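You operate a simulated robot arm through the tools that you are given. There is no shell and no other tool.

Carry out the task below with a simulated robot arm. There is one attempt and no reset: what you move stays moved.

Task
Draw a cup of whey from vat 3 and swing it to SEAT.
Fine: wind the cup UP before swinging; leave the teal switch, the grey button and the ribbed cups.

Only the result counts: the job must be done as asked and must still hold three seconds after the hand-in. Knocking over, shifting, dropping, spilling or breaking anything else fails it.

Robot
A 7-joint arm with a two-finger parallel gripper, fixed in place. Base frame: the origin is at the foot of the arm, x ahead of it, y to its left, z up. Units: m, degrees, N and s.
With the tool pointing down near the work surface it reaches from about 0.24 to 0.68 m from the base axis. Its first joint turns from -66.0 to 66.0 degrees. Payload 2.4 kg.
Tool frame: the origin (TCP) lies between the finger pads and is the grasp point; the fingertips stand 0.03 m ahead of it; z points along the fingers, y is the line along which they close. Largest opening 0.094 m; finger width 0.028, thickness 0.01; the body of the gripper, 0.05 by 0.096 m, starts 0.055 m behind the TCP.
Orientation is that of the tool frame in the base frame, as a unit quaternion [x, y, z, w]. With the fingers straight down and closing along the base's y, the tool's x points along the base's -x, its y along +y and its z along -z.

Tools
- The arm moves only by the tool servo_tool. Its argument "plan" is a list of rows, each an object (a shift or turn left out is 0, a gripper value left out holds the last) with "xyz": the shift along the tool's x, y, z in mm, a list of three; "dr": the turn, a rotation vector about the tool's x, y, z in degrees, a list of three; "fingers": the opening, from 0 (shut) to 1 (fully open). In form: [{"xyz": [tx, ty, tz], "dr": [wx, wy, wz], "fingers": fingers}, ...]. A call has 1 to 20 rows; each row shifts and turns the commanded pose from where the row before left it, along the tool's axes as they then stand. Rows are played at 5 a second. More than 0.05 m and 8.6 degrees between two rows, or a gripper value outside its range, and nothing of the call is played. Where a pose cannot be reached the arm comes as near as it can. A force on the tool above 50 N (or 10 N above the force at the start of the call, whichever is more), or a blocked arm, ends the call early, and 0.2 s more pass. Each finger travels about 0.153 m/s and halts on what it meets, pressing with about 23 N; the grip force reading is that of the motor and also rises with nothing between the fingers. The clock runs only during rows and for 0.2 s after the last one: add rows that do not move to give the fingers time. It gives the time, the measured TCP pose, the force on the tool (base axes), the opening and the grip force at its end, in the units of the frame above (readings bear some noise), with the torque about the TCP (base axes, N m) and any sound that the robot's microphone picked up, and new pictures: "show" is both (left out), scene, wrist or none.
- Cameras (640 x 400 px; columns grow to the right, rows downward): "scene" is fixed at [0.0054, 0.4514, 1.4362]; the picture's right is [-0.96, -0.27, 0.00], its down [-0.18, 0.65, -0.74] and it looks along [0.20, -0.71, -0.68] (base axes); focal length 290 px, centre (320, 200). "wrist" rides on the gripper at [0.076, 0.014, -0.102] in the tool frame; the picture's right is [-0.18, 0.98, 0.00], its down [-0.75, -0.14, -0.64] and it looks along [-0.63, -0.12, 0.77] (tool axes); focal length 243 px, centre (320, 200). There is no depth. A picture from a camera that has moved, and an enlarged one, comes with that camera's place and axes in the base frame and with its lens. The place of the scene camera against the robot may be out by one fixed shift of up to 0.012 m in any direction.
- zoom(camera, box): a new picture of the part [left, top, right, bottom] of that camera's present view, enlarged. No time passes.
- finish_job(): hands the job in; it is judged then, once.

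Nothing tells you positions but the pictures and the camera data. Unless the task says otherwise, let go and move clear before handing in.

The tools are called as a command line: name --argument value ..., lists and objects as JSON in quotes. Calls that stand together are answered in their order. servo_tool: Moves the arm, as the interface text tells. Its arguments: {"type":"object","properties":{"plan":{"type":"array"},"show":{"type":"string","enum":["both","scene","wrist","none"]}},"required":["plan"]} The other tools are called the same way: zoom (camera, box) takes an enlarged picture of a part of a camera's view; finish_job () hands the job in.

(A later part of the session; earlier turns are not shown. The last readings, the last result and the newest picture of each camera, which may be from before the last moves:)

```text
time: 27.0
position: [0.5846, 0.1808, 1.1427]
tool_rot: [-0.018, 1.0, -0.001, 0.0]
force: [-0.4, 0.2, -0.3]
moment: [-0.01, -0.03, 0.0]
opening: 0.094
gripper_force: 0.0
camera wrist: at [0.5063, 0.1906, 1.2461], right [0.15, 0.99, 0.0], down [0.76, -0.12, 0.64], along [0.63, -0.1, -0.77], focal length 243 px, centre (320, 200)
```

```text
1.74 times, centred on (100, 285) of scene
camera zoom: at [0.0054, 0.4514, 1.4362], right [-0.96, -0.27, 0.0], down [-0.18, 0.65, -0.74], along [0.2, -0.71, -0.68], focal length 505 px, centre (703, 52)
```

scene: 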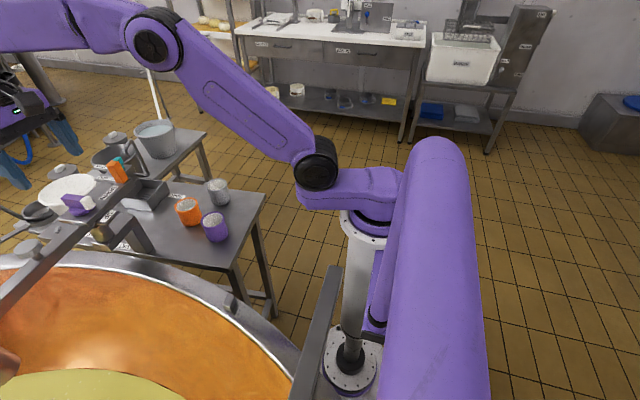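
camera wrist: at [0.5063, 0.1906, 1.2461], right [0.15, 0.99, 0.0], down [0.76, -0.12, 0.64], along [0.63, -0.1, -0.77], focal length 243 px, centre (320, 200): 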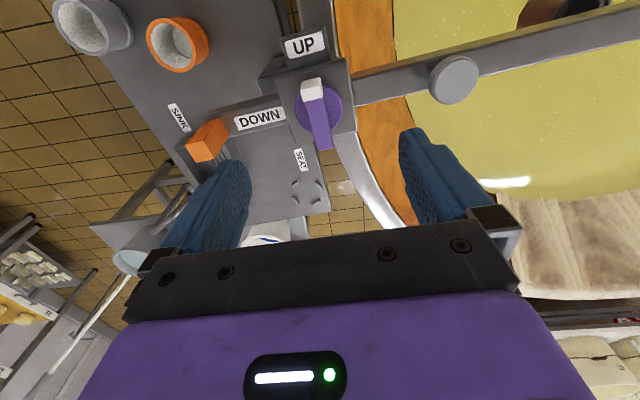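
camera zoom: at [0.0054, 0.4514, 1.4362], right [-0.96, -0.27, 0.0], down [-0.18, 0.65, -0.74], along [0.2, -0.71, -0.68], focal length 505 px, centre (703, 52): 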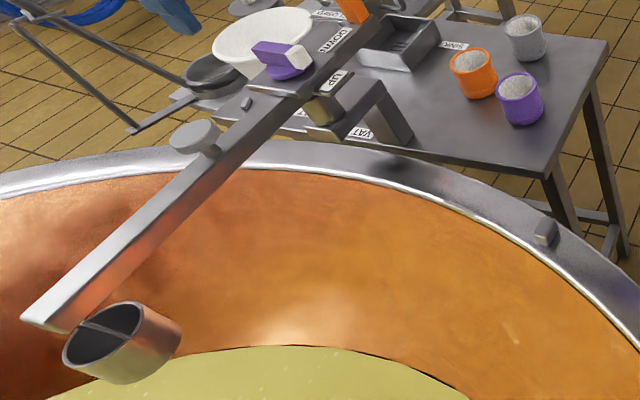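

Everything checks out: knob axis at about (0.5856, 0.177), pointer at about 183°, and the empty cup is over the whey. I'll zoom further to estimate the knob block's height before grasping.

zoom --camera "wrist" --box '[295, 65, 355, 155]'

zoom --camera "scene" --box '[50, 170, 130, 240]'

```text
4.44 times, centred on (325, 110) of wrist
camera zoom: at [0.5063, 0.1906, 1.2461], right [0.15, 0.99, 0.0], down [0.76, -0.12, 0.64], along [0.63, -0.1, -0.77], focal length 1078 px, centre (298, 600)
```

zoom: 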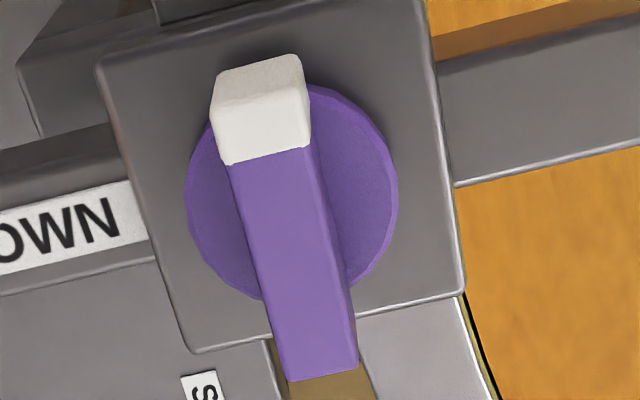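

```text
5.71 times, centred on (90, 205) of scene
camera zoom: at [0.0054, 0.4514, 1.4362], right [-0.96, -0.27, 0.0], down [-0.18, 0.65, -0.74], along [0.2, -0.71, -0.68], focal length 1660 px, centre (1634, 171)
```

zoom: 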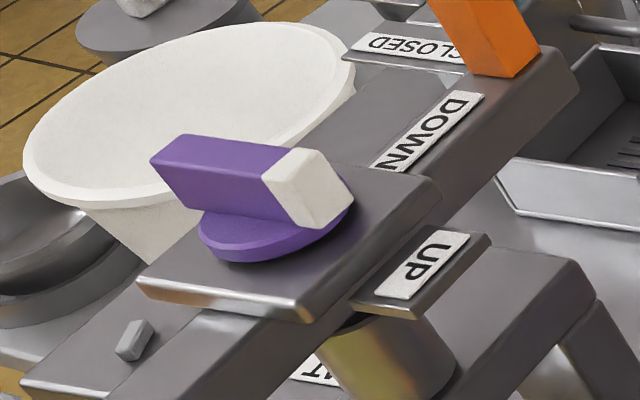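

The knob block is 15 mm wide and 54 mm long, spanning about z 1.022–1.046. I'll descend to a TCP height of about 1.057 and grip it.

servo_tool --plan '[{"xyz": [-0.9, -4, 20]}, {"xyz": [0, 0, 30]}, {"xyz": [0, 0, 20]}, {"xyz": [0, 0, 15]}, {}, {"fingers": 0.4}, {"fingers": 0.2}, {"fingers": 0.0}, {}, {}]' --show "both"

```text
time: 29.2
position: [0.5849, 0.178, 1.0585]
tool_rot: [-0.021, 1.0, 0.001, 0.001]
force: [1.7, 19.5, -6.0]
moment: [0.32, -1.36, 0.17]
opening: 0.0156
gripper_force: 44.7
camera wrist: at [0.5075, 0.188, 1.1612], right [0.14, 0.99, 0.0], down [0.76, -0.11, 0.64], along [0.64, -0.09, -0.77], focal length 243 px, centre (320, 200)
```

scene: 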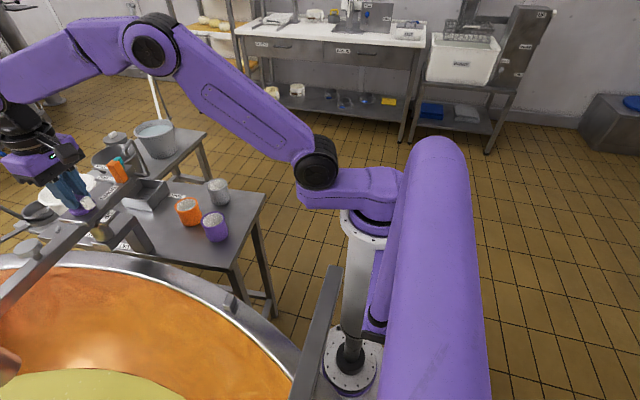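
wrist: 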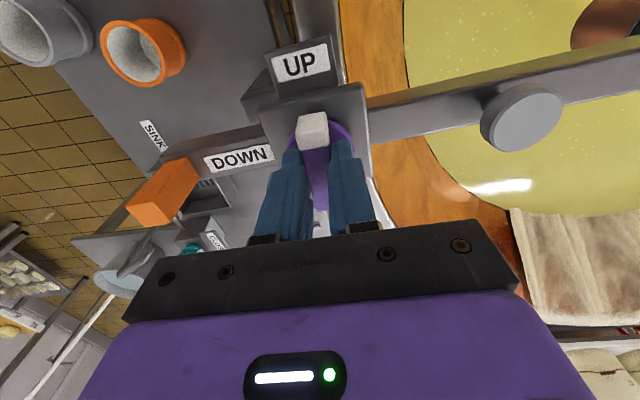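

I have the knob gripped (15.6 mm), but there's about 20 N of side force, so I'm slightly off-centre. I'll shift slightly in +y to relieve it.

servo_tool --plan '[{"xyz": [0, 1.0, 0]}, {}]' --show "none"

```text
time: 29.8
position: [0.5855, 0.177, 1.0603]
tool_rot: [-0.019, 1.0, 0.0, 0.0]
force: [14.3, 22.6, -4.1]
moment: [0.19, 0.64, 0.17]
opening: 0.016
gripper_force: 44.5
```

The force didn't relax, so I'll ease the fingers to a loose wrench fit around the block and use that instead.

servo_tool --plan '[{"fingers": 0.2}, {}, {}]' --show "wrist"

```text
time: 30.6
position: [0.5843, 0.1752, 1.0597]
tool_rot: [-0.018, 1.0, -0.001, -0.001]
force: [-3.5, 5.8, 0.7]
moment: [0.17, 0.07, 0.12]
opening: 0.0224
gripper_force: 3.2
camera wrist: at [0.5072, 0.1858, 1.1614], right [0.15, 0.99, 0.0], down [0.76, -0.11, 0.64], along [0.63, -0.1, -0.77], focal length 243 px, centre (320, 200)
```

wrist: 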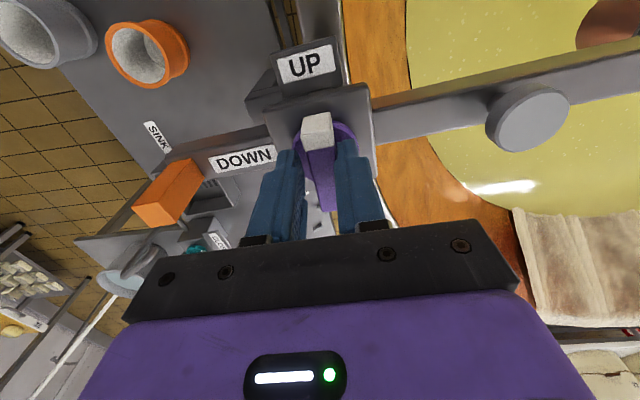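

One finger seems to touch the block while the other stands off, so the knob is offset toward +y. Let me check this closely.

zoom --camera "wrist" --box '[240, 90, 400, 240]'

```text
2.67 times, centred on (320, 165) of wrist
camera zoom: at [0.5072, 0.1858, 1.1614], right [0.15, 0.99, 0.0], down [0.76, -0.11, 0.64], along [0.63, -0.1, -0.77], focal length 647 px, centre (320, 293)
```

zoom: 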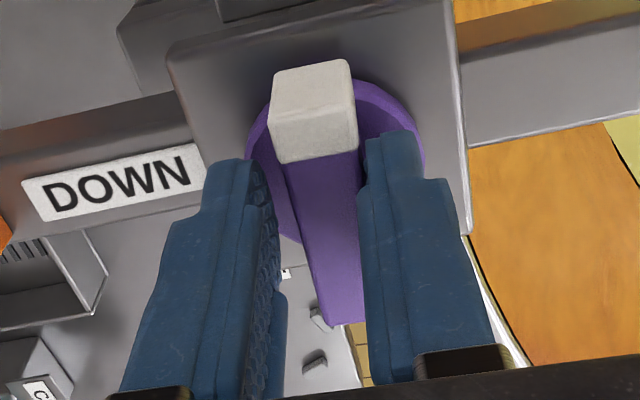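

Confirmed: the block sits against the +y finger. I'll shift about 3 mm in +y to centre it.

servo_tool --plan '[{"xyz": [0, 1.5, 0]}, {"xyz": [0, 1.5, 0]}, {}, {}]' --show "wrist"

zoom --camera "wrist" --box '[240, 90, 400, 240]'

```text
time: 31.6
position: [0.5844, 0.1788, 1.06]
tool_rot: [-0.017, 1.0, -0.001, 0.0]
force: [0.6, -1.5, -0.7]
moment: [-0.01, 0.0, 0.03]
opening: 0.019
gripper_force: 0.4
camera wrist: at [0.5077, 0.1896, 1.1618], right [0.15, 0.99, 0.0], down [0.76, -0.11, 0.64], along [0.64, -0.1, -0.77], focal length 243 px, centre (320, 200)
```

wrist: 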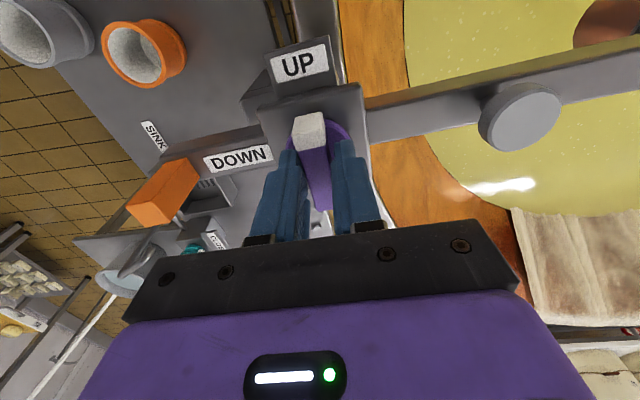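

```text
2.67 times, centred on (320, 165) of wrist
camera zoom: at [0.5077, 0.1896, 1.1618], right [0.15, 0.99, 0.0], down [0.76, -0.11, 0.64], along [0.64, -0.1, -0.77], focal length 647 px, centre (320, 293)
```

zoom: 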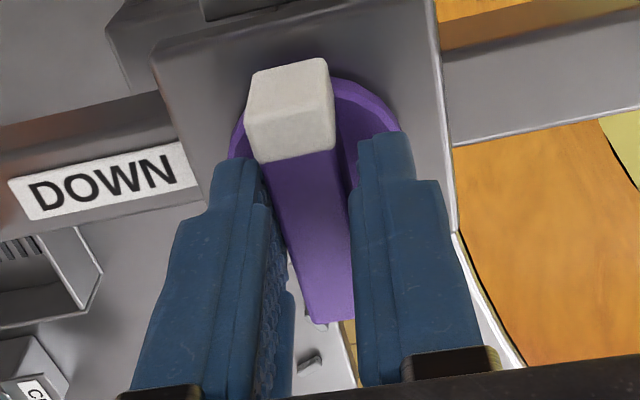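

Now it's a free, centred fit with zero force. I'll turn the knob counter-clockwise a little (toward DOWN) and check whether the jib stays put.

servo_tool --plan '[{"dr": [0, 0, -4]}, {"dr": [0, 0, -4]}, {"dr": [0, 0, -4]}, {"dr": [0, 0, -4]}, {"dr": [0, 0, -4]}, {"dr": [0, 0, -4]}, {}]' --show "both"

zoom --camera "scene" --box '[0, 170, 200, 400]'

zoom --camera "wrist" --box '[240, 90, 400, 240]'

```text
time: 33.2
position: [0.5842, 0.179, 1.0589]
tool_rot: [-0.222, 0.975, -0.001, -0.001]
force: [0.4, -8.8, 4.0]
moment: [-0.13, 0.34, -2.29]
opening: 0.0269
gripper_force: 45.3
camera wrist: at [0.5081, 0.1567, 1.1613], right [-0.26, 0.97, 0.0], down [0.74, 0.2, 0.64], along [0.62, 0.17, -0.77], focal length 243 px, centre (320, 200)
```

scene: 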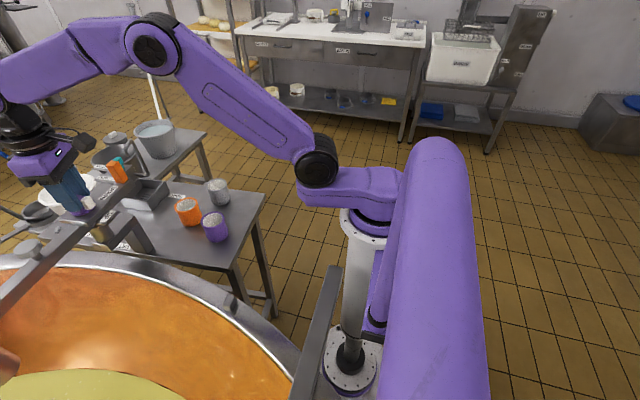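
wrist: 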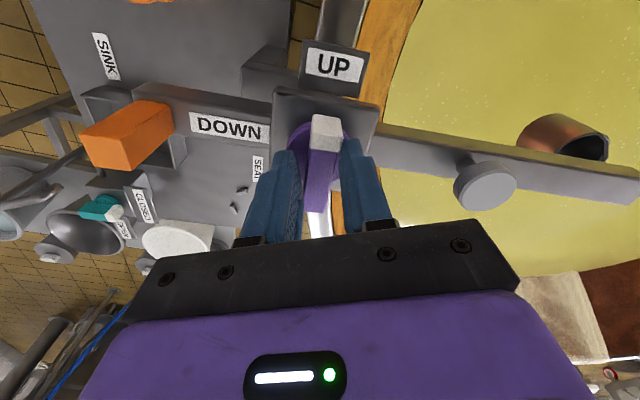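

```text
1.74 times, centred on (100, 285) of scene
camera zoom: at [0.0053, 0.4511, 1.4363], right [-0.96, -0.27, 0.0], down [-0.18, 0.65, -0.74], along [0.2, -0.71, -0.68], focal length 505 px, centre (703, 52)
```

zoom: 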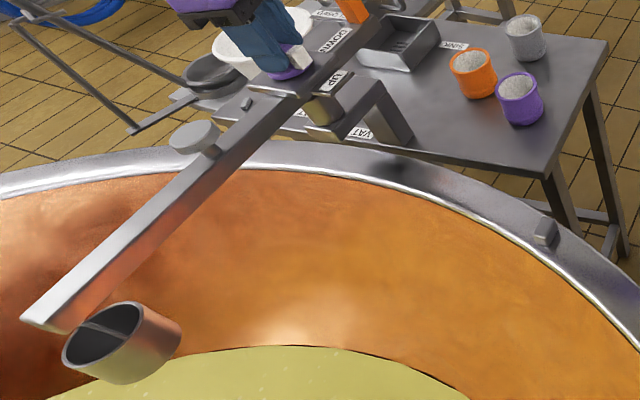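

```text
2.67 times, centred on (320, 165) of wrist
camera zoom: at [0.5081, 0.1567, 1.1613], right [-0.26, 0.97, 0.0], down [0.74, 0.2, 0.64], along [0.62, 0.17, -0.77], focal length 647 px, centre (320, 293)
```

zoom: 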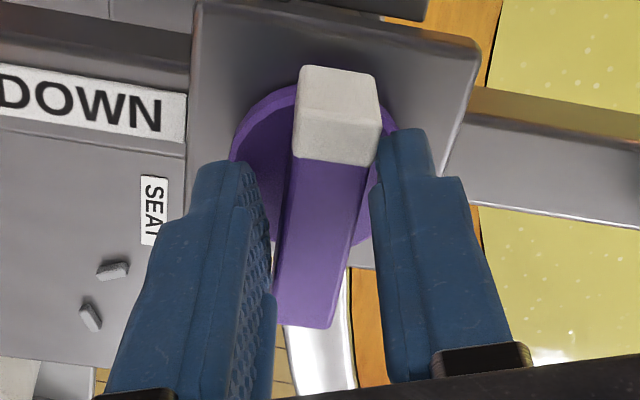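

The knob resisted and the fingers were spread (2.3 Nm), with the jib unmoved. I'll rotate back to line up with the block, take a firm grip, and try again slowly.

servo_tool --plan '[{"dr": [0, 0, 4]}, {"dr": [0, 0, 4]}, {"dr": [0, 0, 4]}, {"dr": [0, 0, 4]}, {"dr": [0, 0, 4]}, {"dr": [0, 0, 2]}, {}, {"fingers": 0.0}, {}, {}]' --show "wrist"

zoom --camera "wrist" --box '[240, 90, 400, 240]'

```text
time: 35.4
position: [0.5822, 0.1777, 1.0572]
tool_rot: [-0.034, 0.999, -0.001, -0.002]
force: [-1.5, -18.2, 2.3]
moment: [-0.24, 1.24, 0.03]
opening: 0.0159
gripper_force: 44.6
camera wrist: at [0.5057, 0.1862, 1.1609], right [0.12, 0.99, 0.0], down [0.76, -0.09, 0.64], along [0.64, -0.08, -0.77], focal length 243 px, centre (320, 200)
```

wrist: 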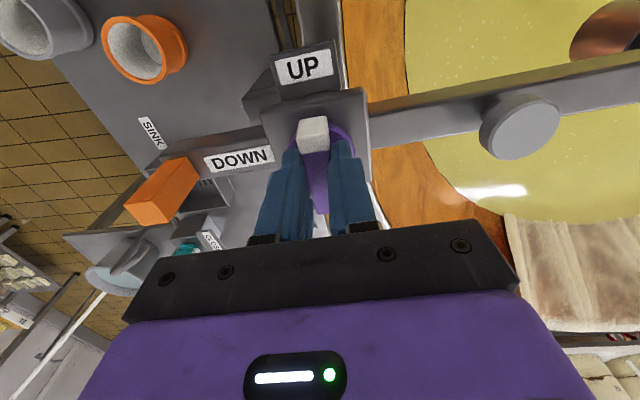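

```text
2.67 times, centred on (320, 165) of wrist
camera zoom: at [0.5057, 0.1862, 1.1609], right [0.12, 0.99, 0.0], down [0.76, -0.09, 0.64], along [0.64, -0.08, -0.77], focal length 647 px, centre (320, 293)
```

zoom: 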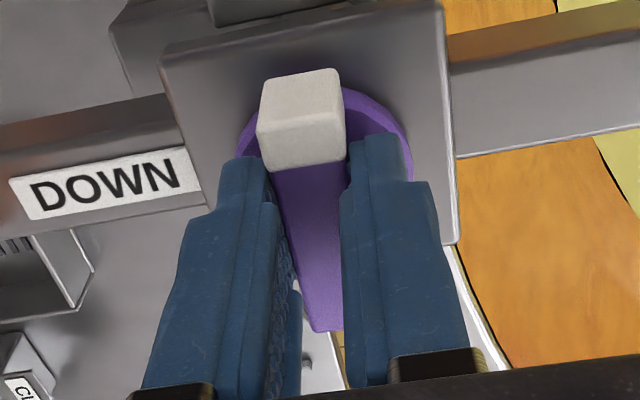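

The grip is firm now, with the side force reversed, so the true centre is about 1.5 mm back. I'll correct that and then turn slowly in 2° steps, watching torque.

servo_tool --plan '[{"xyz": [0, -1.5, 0]}, {}, {"dr": [0, 0, -2]}, {"dr": [0, 0, -2]}, {"dr": [0, 0, -2]}, {"dr": [0, 0, -2]}, {"dr": [0, 0, -2]}, {"dr": [0, 0, -2]}, {}]' --show "wrist"

zoom --camera "wrist" --box '[240, 90, 400, 240]'

```text
time: 37.4
position: [0.5845, 0.1778, 1.0577]
tool_rot: [-0.14, 0.99, -0.001, -0.001]
force: [-3.1, -1.8, -12.2]
moment: [0.03, 0.05, -1.78]
opening: 0.021
gripper_force: 45.0
camera wrist: at [0.5067, 0.1696, 1.161], right [-0.09, 1.0, 0.0], down [0.76, 0.07, 0.64], along [0.64, 0.06, -0.77], focal length 243 px, centre (320, 200)
```

wrist: 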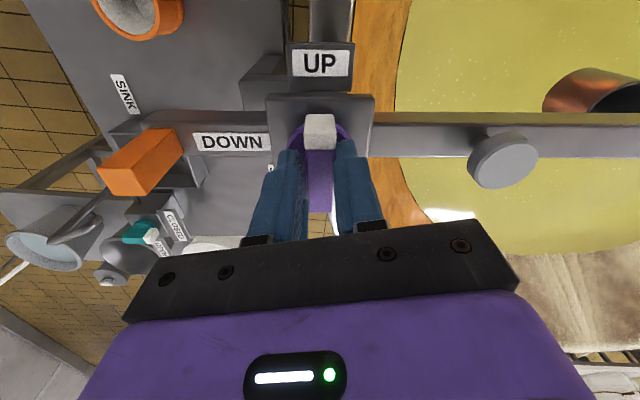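

```text
2.67 times, centred on (320, 165) of wrist
camera zoom: at [0.5067, 0.1696, 1.161], right [-0.09, 1.0, 0.0], down [0.76, 0.07, 0.64], along [0.64, 0.06, -0.77], focal length 647 px, centre (320, 293)
```

zoom: 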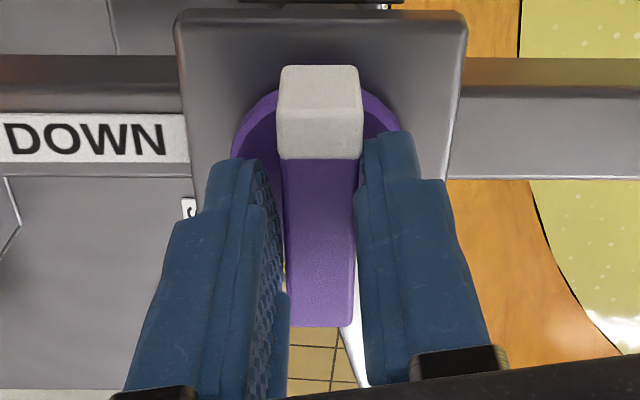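

The knob still hasn't moved at about 1.8 Nm; it stays square to the plate. I'll realign and test the opposite direction gently, to tell a hard stop from a lock.

servo_tool --plan '[{"dr": [0, 0, 4]}, {"dr": [0, 0, 4]}, {"dr": [0, 0, 4]}, {}, {"dr": [0, 0, 2]}, {"dr": [0, 0, 2]}, {"dr": [0, 0, 2]}, {"dr": [0, 0, 2]}, {"dr": [0, 0, 2]}, {}]' --show "wrist"

zoom --camera "wrist" --box '[240, 90, 400, 240]'

```text
time: 39.6
position: [0.5845, 0.1782, 1.0593]
tool_rot: [0.054, 0.999, 0.0, 0.001]
force: [14.8, 0.0, -16.7]
moment: [0.07, 0.4, 0.06]
opening: 0.0159
gripper_force: 44.3
camera wrist: at [0.5095, 0.1994, 1.1614], right [0.29, 0.96, 0.0], down [0.73, -0.22, 0.64], along [0.62, -0.18, -0.77], focal length 243 px, centre (320, 200)
```

wrist: 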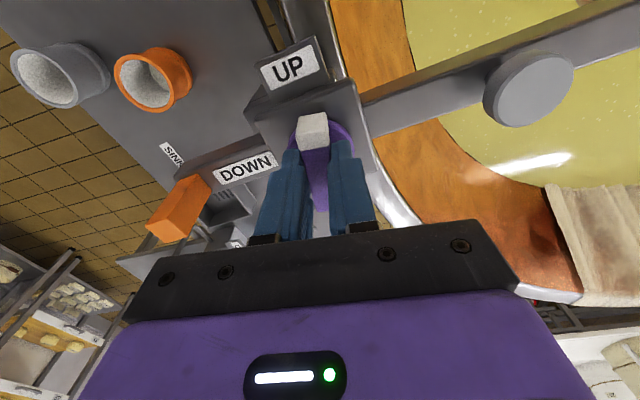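

```text
2.67 times, centred on (320, 165) of wrist
camera zoom: at [0.5095, 0.1994, 1.1614], right [0.29, 0.96, 0.0], down [0.73, -0.22, 0.64], along [0.62, -0.18, -0.77], focal length 647 px, centre (320, 293)
```

zoom: 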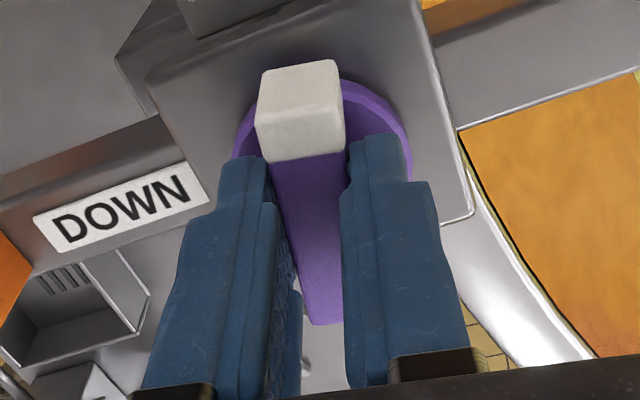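

This time the block followed the tool freely with no torque. I need to see whether the knob turned on the plate or the whole jib moved.

zoom --camera "scene" --box '[0, 170, 200, 400]'

zoom --camera "scene" --box '[50, 170, 130, 240]'

```text
1.74 times, centred on (100, 285) of scene
camera zoom: at [0.0062, 0.4515, 1.4361], right [-0.96, -0.27, 0.0], down [-0.18, 0.65, -0.74], along [0.2, -0.71, -0.68], focal length 505 px, centre (703, 52)
```

zoom: 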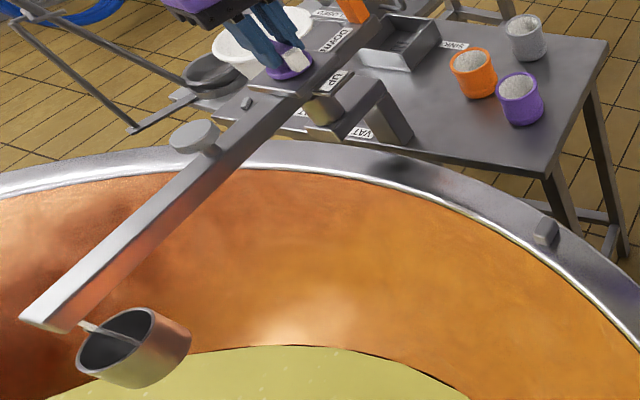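

```text
5.71 times, centred on (90, 205) of scene
camera zoom: at [0.0062, 0.4515, 1.4361], right [-0.96, -0.27, 0.0], down [-0.18, 0.65, -0.74], along [0.2, -0.71, -0.68], focal length 1660 px, centre (1634, 171)
```

zoom: 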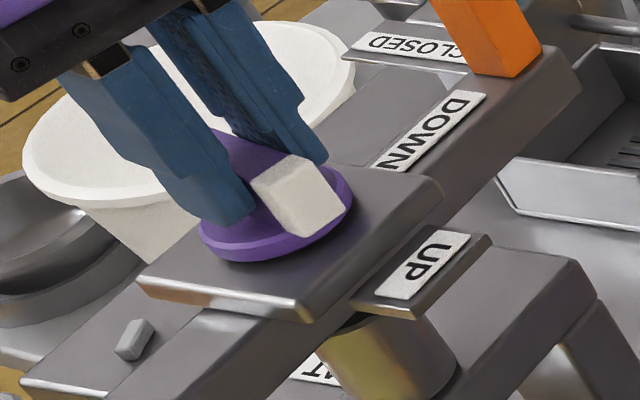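

Good find: the knob turned clockwise and the cup dropped about 1 cm, so UP is a hard stop and DOWN is reached by winding clockwise. I'll ease to a loose wrench fit and keep winding clockwise while watching the cup.

servo_tool --plan '[{"fingers": 0.185}, {}, {"dr": [0, 0, 4]}, {"dr": [0, 0, 4]}, {"dr": [0, 0, 4]}, {"dr": [0, 0, 4]}, {"dr": [0, 0, 4]}, {"dr": [0, 0, 4]}, {"dr": [0, 0, 4]}, {"dr": [0, 0, 4]}, {"dr": [0, 0, 4]}, {"dr": [0, 0, 4]}, {}]' --show "both"

zoom --camera "scene" --box '[0, 170, 200, 400]'

zoom --camera "wrist" --box '[240, 60, 400, 240]'

```text
time: 42.4
position: [0.5853, 0.1776, 1.0586]
tool_rot: [0.391, 0.921, -0.001, 0.0]
force: [2.5, 3.5, 1.2]
moment: [0.03, -0.03, 0.07]
opening: 0.0199
gripper_force: 2.3
camera wrist: at [0.5416, 0.242, 1.1616], right [0.83, 0.55, 0.0], down [0.42, -0.64, 0.64], along [0.35, -0.54, -0.77], focal length 243 px, centre (320, 200)
```

scene: 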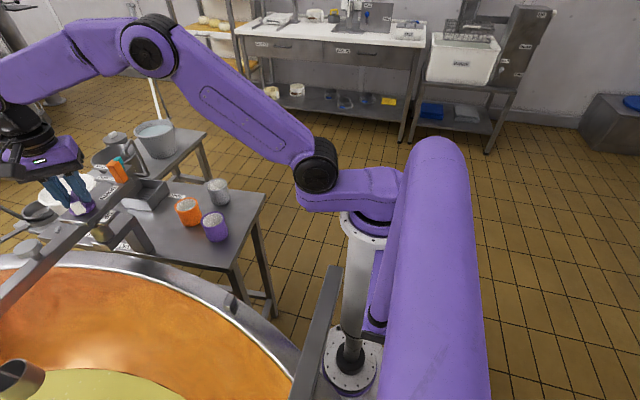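
wrist: 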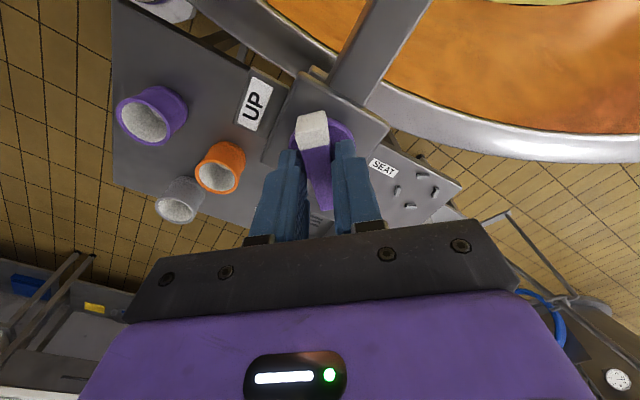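

```text
1.74 times, centred on (100, 285) of scene
camera zoom: at [0.0054, 0.4515, 1.4361], right [-0.96, -0.27, 0.0], down [-0.18, 0.65, -0.74], along [0.2, -0.71, -0.68], focal length 505 px, centre (703, 52)
```

zoom: 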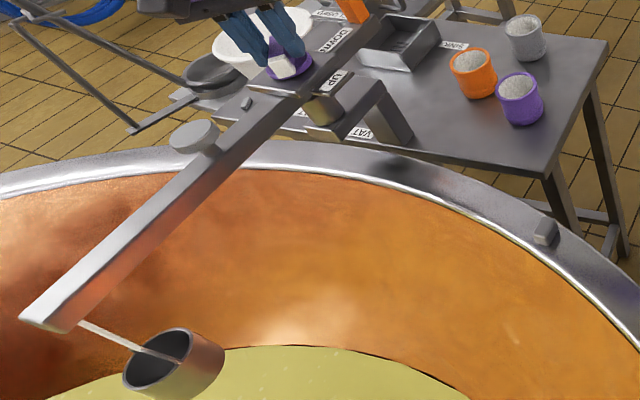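

```text
2.22 times, centred on (320, 150) of wrist
camera zoom: at [0.5416, 0.242, 1.1616], right [0.83, 0.55, 0.0], down [0.42, -0.64, 0.64], along [0.35, -0.54, -0.77], focal length 539 px, centre (320, 311)
```

zoom: 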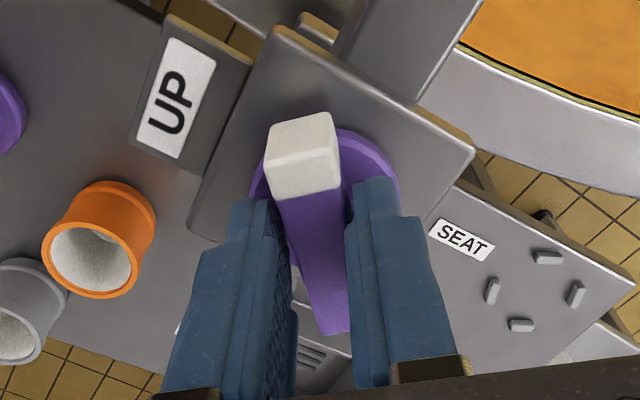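

The winding works smoothly and the cup is about 7 cm lower after about 48°, roughly 1.4 mm per degree. DOWN should be about 270° clockwise, near the whey level. I'll continue another 60°.

servo_tool --plan '[{"dr": [0, 0, 4]}, {"dr": [0, 0, 4]}, {"dr": [0, 0, 4]}, {"dr": [0, 0, 4]}, {"dr": [0, 0, 4]}, {"dr": [0, 0, 4]}, {"dr": [0, 0, 4]}, {"dr": [0, 0, 4]}, {"dr": [0, 0, 4]}, {"dr": [0, 0, 4]}, {"dr": [0, 0, 4]}, {"dr": [0, 0, 4]}, {"dr": [0, 0, 4]}, {"dr": [0, 0, 4]}, {"dr": [0, 0, 4]}, {}]' --show "both"

zoom --camera "scene" --box '[0, 170, 200, 400]'

```text
time: 45.8
position: [0.5845, 0.1781, 1.0604]
tool_rot: [0.799, 0.602, 0.0, 0.0]
force: [6.7, 1.3, 0.4]
moment: [0.03, -0.15, 0.13]
opening: 0.0211
gripper_force: 3.2
camera wrist: at [0.6183, 0.2464, 1.1623], right [0.89, -0.45, 0.0], down [-0.34, -0.69, 0.64], along [-0.29, -0.57, -0.77], focal length 243 px, centre (320, 200)
```

scene: 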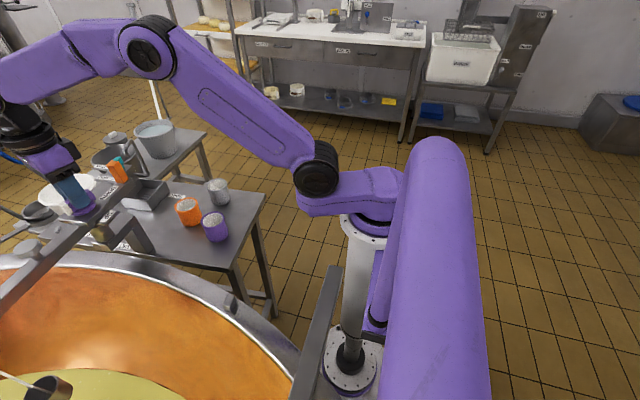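
wrist: 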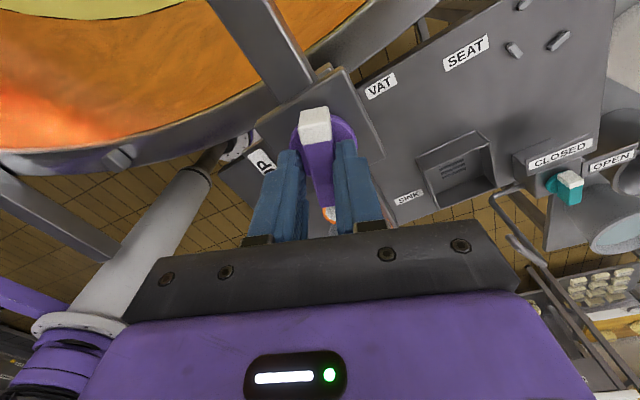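

```text
1.74 times, centred on (100, 285) of scene
camera zoom: at [0.0056, 0.4514, 1.4362], right [-0.96, -0.27, 0.0], down [-0.18, 0.65, -0.74], along [0.2, -0.71, -0.68], focal length 505 px, centre (703, 52)
```

zoom: 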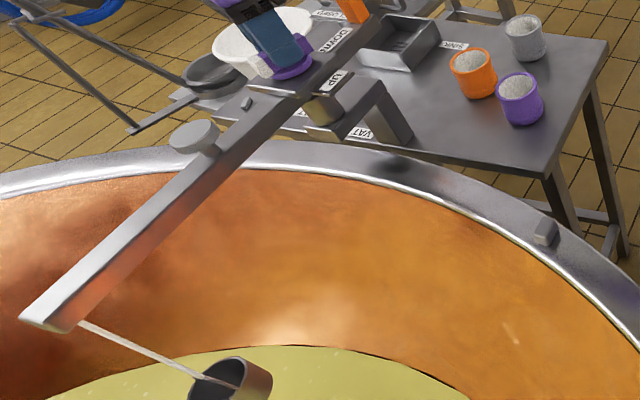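

At about 108° from UP the cup is near the whey. I'll open the fingers fully (they clear the block all round), re-centre by about 2.5 mm in x, check the knob stays, then re-yaw 180° for a second turn.

servo_tool --plan '[{"fingers": 0.4}, {"fingers": 1.0}, {"xyz": [1.0, 2.3, 0]}, {}]' --show "both"

zoom --camera "scene" --box '[0, 170, 200, 400]'

zoom --camera "wrist" --box '[220, 60, 420, 240]'

```text
time: 46.8
position: [0.5871, 0.1787, 1.0605]
tool_rot: [0.798, 0.603, 0.001, 0.0]
force: [-0.5, -0.2, -0.9]
moment: [0.03, -0.02, 0.0]
opening: 0.0938
gripper_force: 0.0
camera wrist: at [0.6207, 0.2466, 1.1623], right [0.89, -0.45, 0.0], down [-0.34, -0.69, 0.64], along [-0.29, -0.57, -0.77], focal length 243 px, centre (320, 200)
```

scene: 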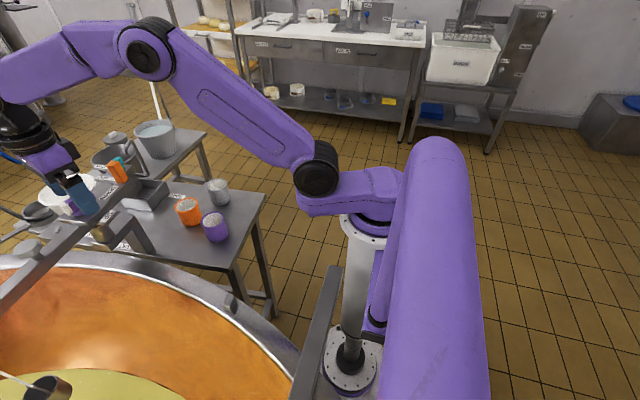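
wrist: 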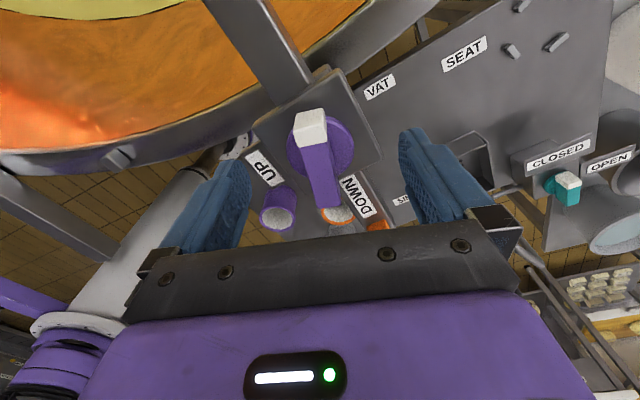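

```text
1.74 times, centred on (100, 285) of scene
camera zoom: at [0.0054, 0.4514, 1.4362], right [-0.96, -0.27, 0.0], down [-0.18, 0.65, -0.74], along [0.2, -0.71, -0.68], focal length 505 px, centre (703, 52)
```

zoom: 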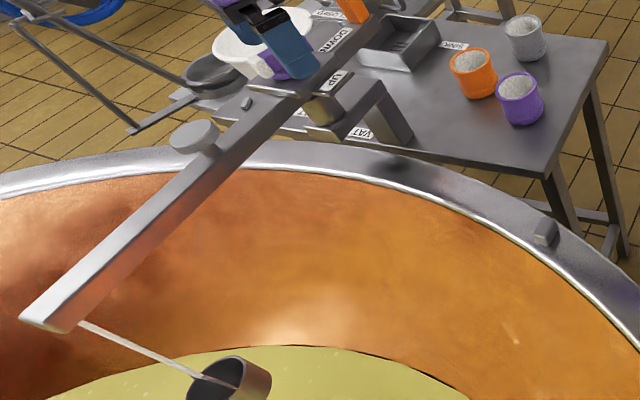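

```text
2.22 times, centred on (320, 150) of wrist
camera zoom: at [0.6207, 0.2466, 1.1623], right [0.89, -0.45, 0.0], down [-0.34, -0.69, 0.64], along [-0.29, -0.57, -0.77], focal length 539 px, centre (320, 311)
```

zoom: 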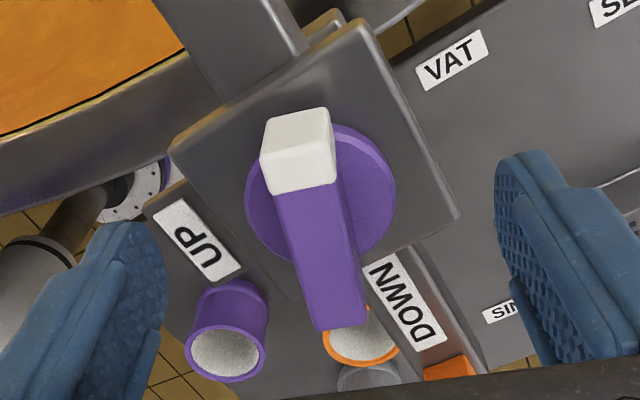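

The knob stays put when released. I'll re-yaw the open gripper 180° counter-clockwise around it.

servo_tool --plan '[{"dr": [0, 0, -8.2]}, {"dr": [0, 0, -8.2]}, {"dr": [0, 0, -8.2]}, {"dr": [0, 0, -8.2]}, {"dr": [0, 0, -8.2]}, {"dr": [0, 0, -8.2]}, {"dr": [0, 0, -8.2]}, {"dr": [0, 0, -8.2]}, {"dr": [0, 0, -8.2]}, {"dr": [0, 0, -8.2]}, {"dr": [0, 0, -8.2]}, {"dr": [0, 0, -8.2]}, {"dr": [0, 0, -8.2]}, {"dr": [0, 0, -8.2]}, {"dr": [0, 0, -8.2]}, {"dr": [0, 0, -8.2]}, {"dr": [0, 0, -8.2]}, {"dr": [0, 0, -8.2]}, {"dr": [0, 0, -8.2]}, {"dr": [0, 0, -8.2]}]' --show "none"

servo_tool --plan '[{"dr": [0, 0, -8]}, {"dr": [0, 0, -8]}, {}, {}]' --show "both"

zoom --camera "wrist" --box '[220, 60, 420, 240]'

```text
time: 51.0
position: [0.5863, 0.1795, 1.0591]
tool_rot: [-0.487, 0.873, 0.0, 0.0]
force: [-0.1, -0.9, -0.6]
moment: [-0.02, -0.02, 0.0]
opening: 0.0942
gripper_force: 0.0
```

```text
time: 52.0
position: [0.5866, 0.1785, 1.0586]
tool_rot: [-0.603, 0.798, 0.0, 0.0]
force: [0.4, 0.2, -0.3]
moment: [0.04, -0.05, 0.02]
opening: 0.0939
gripper_force: 0.1
camera wrist: at [0.5515, 0.1078, 1.1615], right [-0.9, 0.45, 0.0], down [0.34, 0.69, 0.64], along [0.29, 0.57, -0.77], focal length 243 px, centre (320, 200)
```

scene: 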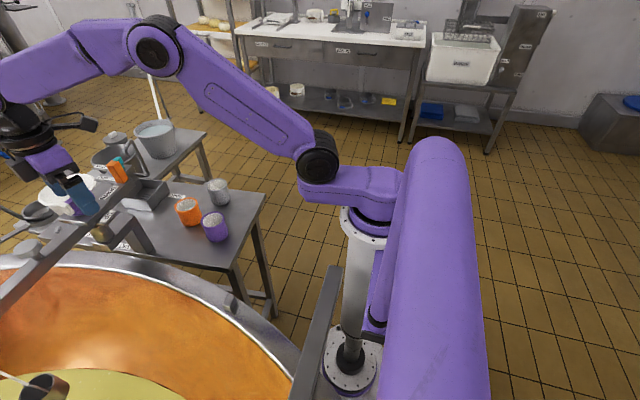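
wrist: 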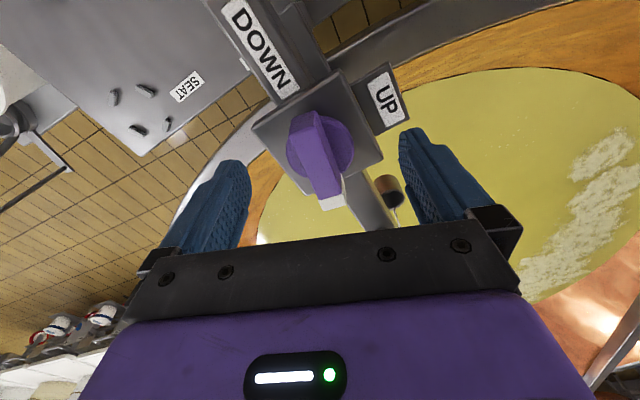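

```text
2.22 times, centred on (320, 150) of wrist
camera zoom: at [0.5515, 0.1078, 1.1615], right [-0.9, 0.45, 0.0], down [0.34, 0.69, 0.64], along [0.29, 0.57, -0.77], focal length 539 px, centre (320, 311)
```

zoom: 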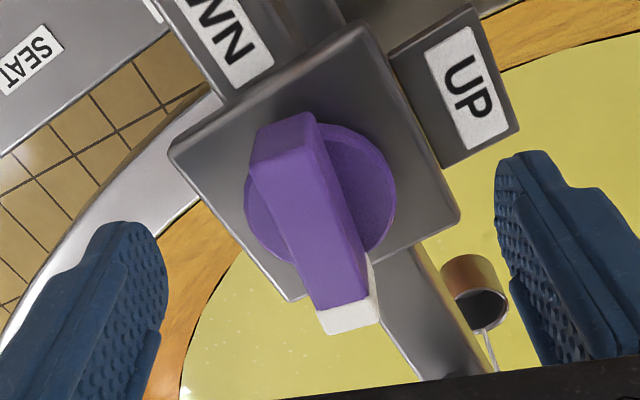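

The second grip is aligned with the block. I'll close to a loose fit and wind another 72° clockwise, then check the cup.

servo_tool --plan '[{"fingers": 0.19}, {}, {}, {"dr": [0, 0, 4]}, {"dr": [0, 0, 4]}, {"dr": [0, 0, 4]}, {"dr": [0, 0, 4]}, {"dr": [0, 0, 4]}, {"dr": [0, 0, 4]}, {"dr": [0, 0, 4]}, {"dr": [0, 0, 4]}, {"dr": [0, 0, 4]}, {"dr": [0, 0, 4]}, {"dr": [0, 0, 4]}, {"dr": [0, 0, 4]}, {"dr": [0, 0, 4]}, {"dr": [0, 0, 4]}, {"dr": [0, 0, 4]}, {}]' --show "both"

zoom --camera "scene" --box '[0, 240, 240, 400]'

zoom --camera "wrist" --box '[220, 60, 420, 240]'

```text
time: 56.0
position: [0.5872, 0.1791, 1.0605]
tool_rot: [-0.122, 0.993, 0.0, 0.0]
force: [1.7, -3.3, 1.0]
moment: [-0.03, 0.02, 0.02]
opening: 0.0193
gripper_force: 1.6
camera wrist: at [0.5088, 0.1734, 1.1619], right [-0.06, 1.0, 0.0], down [0.77, 0.05, 0.64], along [0.64, 0.04, -0.77], focal length 243 px, centre (320, 200)
```

scene: 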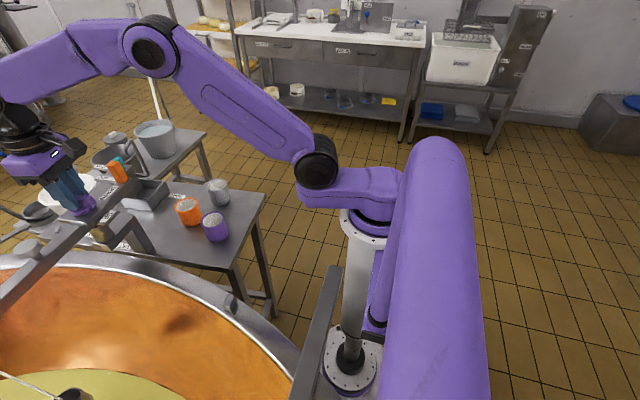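
wrist: 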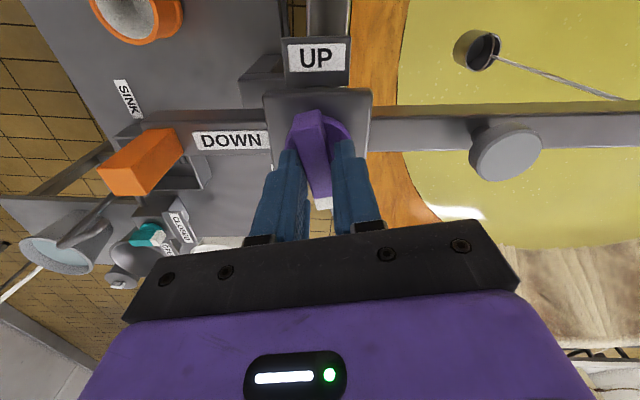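

```text
2.50 times, centred on (120, 320) of scene
camera zoom: at [0.0054, 0.4513, 1.4362], right [-0.96, -0.27, 0.0], down [-0.18, 0.65, -0.74], along [0.2, -0.71, -0.68], focal length 726 px, centre (820, -100)
```

zoom: 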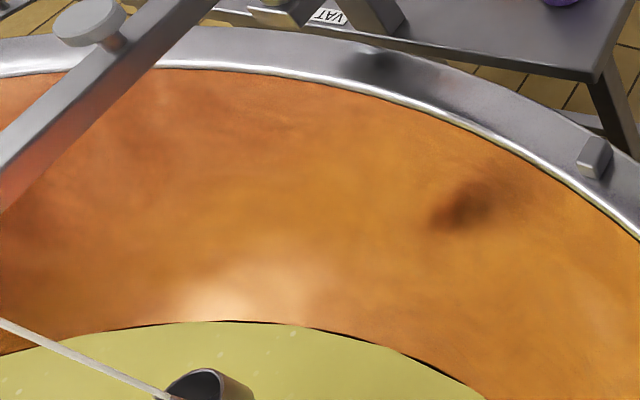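

```text
2.22 times, centred on (320, 150) of wrist
camera zoom: at [0.5088, 0.1734, 1.1619], right [-0.06, 1.0, 0.0], down [0.77, 0.05, 0.64], along [0.64, 0.04, -0.77], focal length 539 px, centre (320, 311)
```

zoom: 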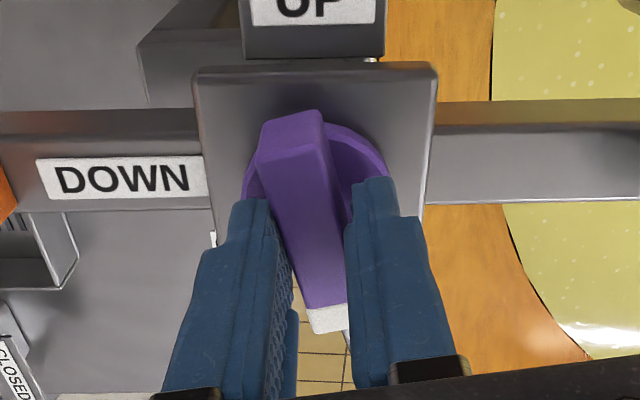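

About 170° from UP now and the cup nears the whey. I'll wind another 80° and check.

servo_tool --plan '[{"dr": [0, 0, 4]}, {"dr": [0, 0, 4]}, {"dr": [0, 0, 4]}, {"dr": [0, 0, 4]}, {"dr": [0, 0, 4]}, {"dr": [0, 0, 4]}, {"dr": [0, 0, 4]}, {"dr": [0, 0, 4]}, {"dr": [0, 0, 4]}, {"dr": [0, 0, 4]}, {"dr": [0, 0, 4]}, {"dr": [0, 0, 4]}, {"dr": [0, 0, 4]}, {"dr": [0, 0, 4]}, {"dr": [0, 0, 4]}, {"dr": [0, 0, 4]}, {"dr": [0, 0, 4]}, {"dr": [0, 0, 4]}, {"dr": [0, 0, 4]}, {}]' --show "both"

zoom --camera "scene" --box '[0, 240, 240, 400]'

zoom --camera "wrist" --box '[220, 60, 420, 240]'

```text
time: 60.2
position: [0.5874, 0.1792, 1.0591]
tool_rot: [0.515, 0.857, 0.0, 0.0]
force: [1.1, 0.0, -0.9]
moment: [0.04, -0.03, 0.01]
opening: 0.0186
gripper_force: 0.4
camera wrist: at [0.5628, 0.2511, 1.1616], right [0.95, 0.3, 0.0], down [0.23, -0.73, 0.64], along [0.19, -0.61, -0.77], focal length 243 px, centre (320, 200)
```

scene: 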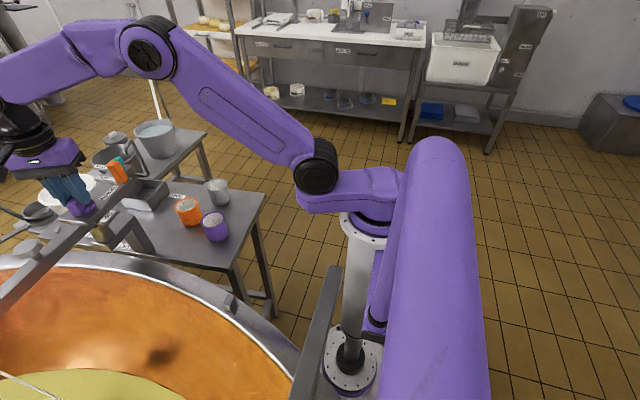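
wrist: 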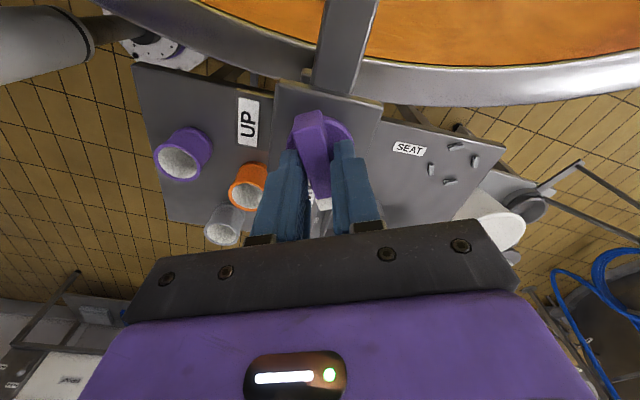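

```text
2.50 times, centred on (120, 320) of scene
camera zoom: at [0.0054, 0.4514, 1.4362], right [-0.96, -0.27, 0.0], down [-0.18, 0.65, -0.74], along [0.2, -0.71, -0.68], focal length 726 px, centre (820, -100)
```

zoom: 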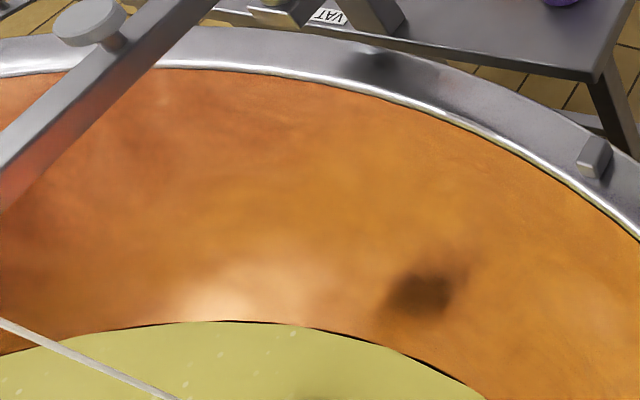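

```text
2.22 times, centred on (320, 150) of wrist
camera zoom: at [0.5628, 0.2511, 1.1616], right [0.95, 0.3, 0.0], down [0.23, -0.73, 0.64], along [0.19, -0.61, -0.77], focal length 539 px, centre (320, 311)
```

zoom: 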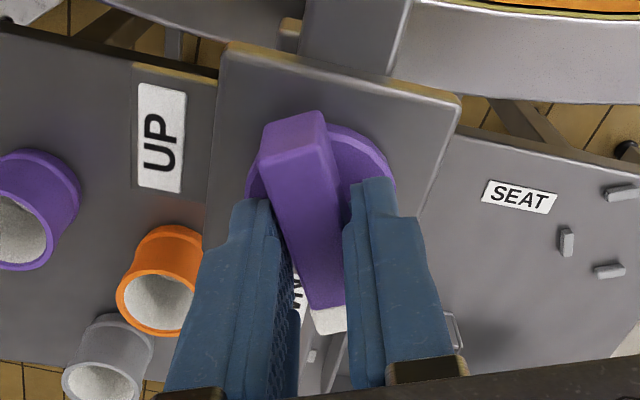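

The cup has gone into the whey region out of the scene frame. I'll peek below the frame with a zoom, and wind the remaining ~24° slowly to DOWN.

servo_tool --plan '[{"dr": [0, 0, 3]}, {"dr": [0, 0, 3]}, {"dr": [0, 0, 3]}, {"dr": [0, 0, 3]}, {"dr": [0, 0, 3]}, {"dr": [0, 0, 3]}, {"dr": [0, 0, 3]}, {}]' --show "both"

zoom --camera "scene" --box '[0, 390, 200, 400]'

zoom --camera "wrist" --box '[220, 60, 420, 240]'

```text
time: 62.0
position: [0.5875, 0.1774, 1.0608]
tool_rot: [0.662, 0.749, 0.001, 0.0]
force: [-1.1, 0.4, 0.7]
moment: [0.02, -0.04, 0.0]
opening: 0.018
gripper_force: 0.0
camera wrist: at [0.5911, 0.2542, 1.1626], right [1.0, -0.06, 0.0], down [-0.05, -0.77, 0.64], along [-0.04, -0.64, -0.77], focal length 243 px, centre (320, 200)
```

scene: 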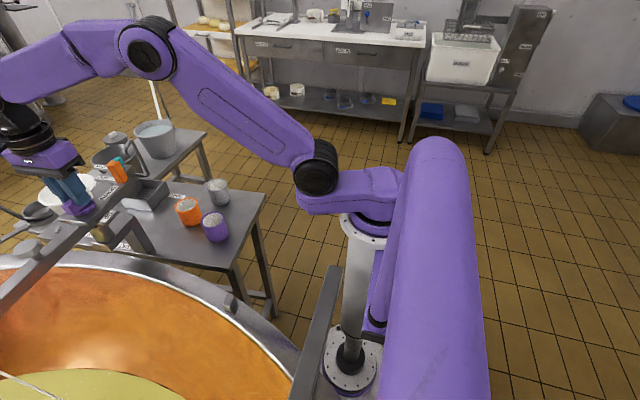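
wrist: 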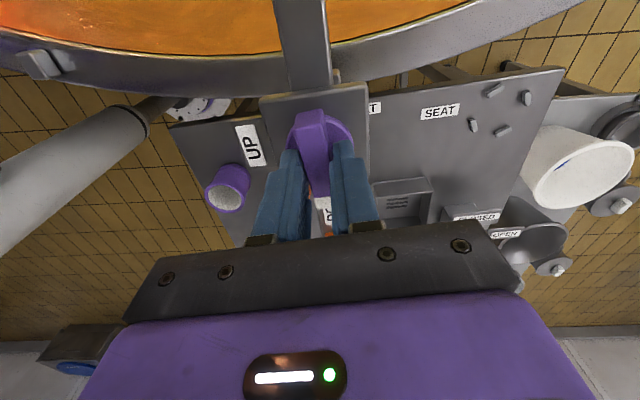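

```text
3.20 times, centred on (100, 395) of scene
camera zoom: at [0.0054, 0.4514, 1.4362], right [-0.96, -0.27, 0.0], down [-0.18, 0.65, -0.74], along [0.2, -0.71, -0.68], focal length 929 px, centre (1024, -424)
```

zoom: 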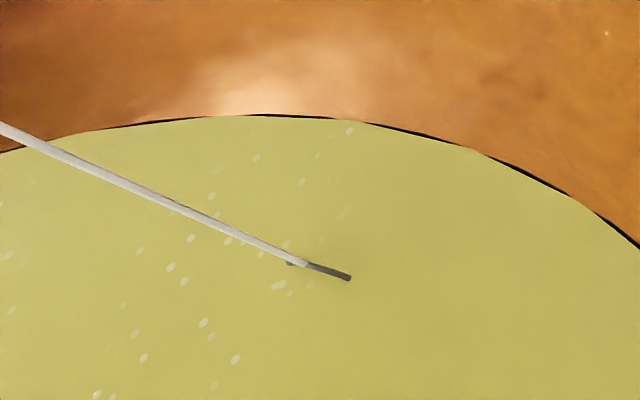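

```text
2.22 times, centred on (320, 150) of wrist
camera zoom: at [0.5911, 0.2542, 1.1626], right [1.0, -0.06, 0.0], down [-0.05, -0.77, 0.64], along [-0.04, -0.64, -0.77], focal length 539 px, centre (320, 311)
```

zoom: 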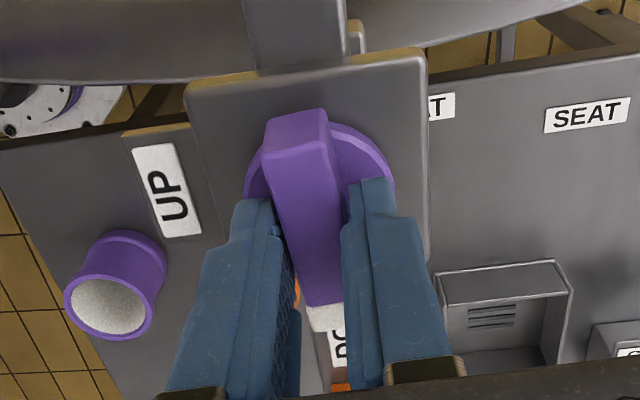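

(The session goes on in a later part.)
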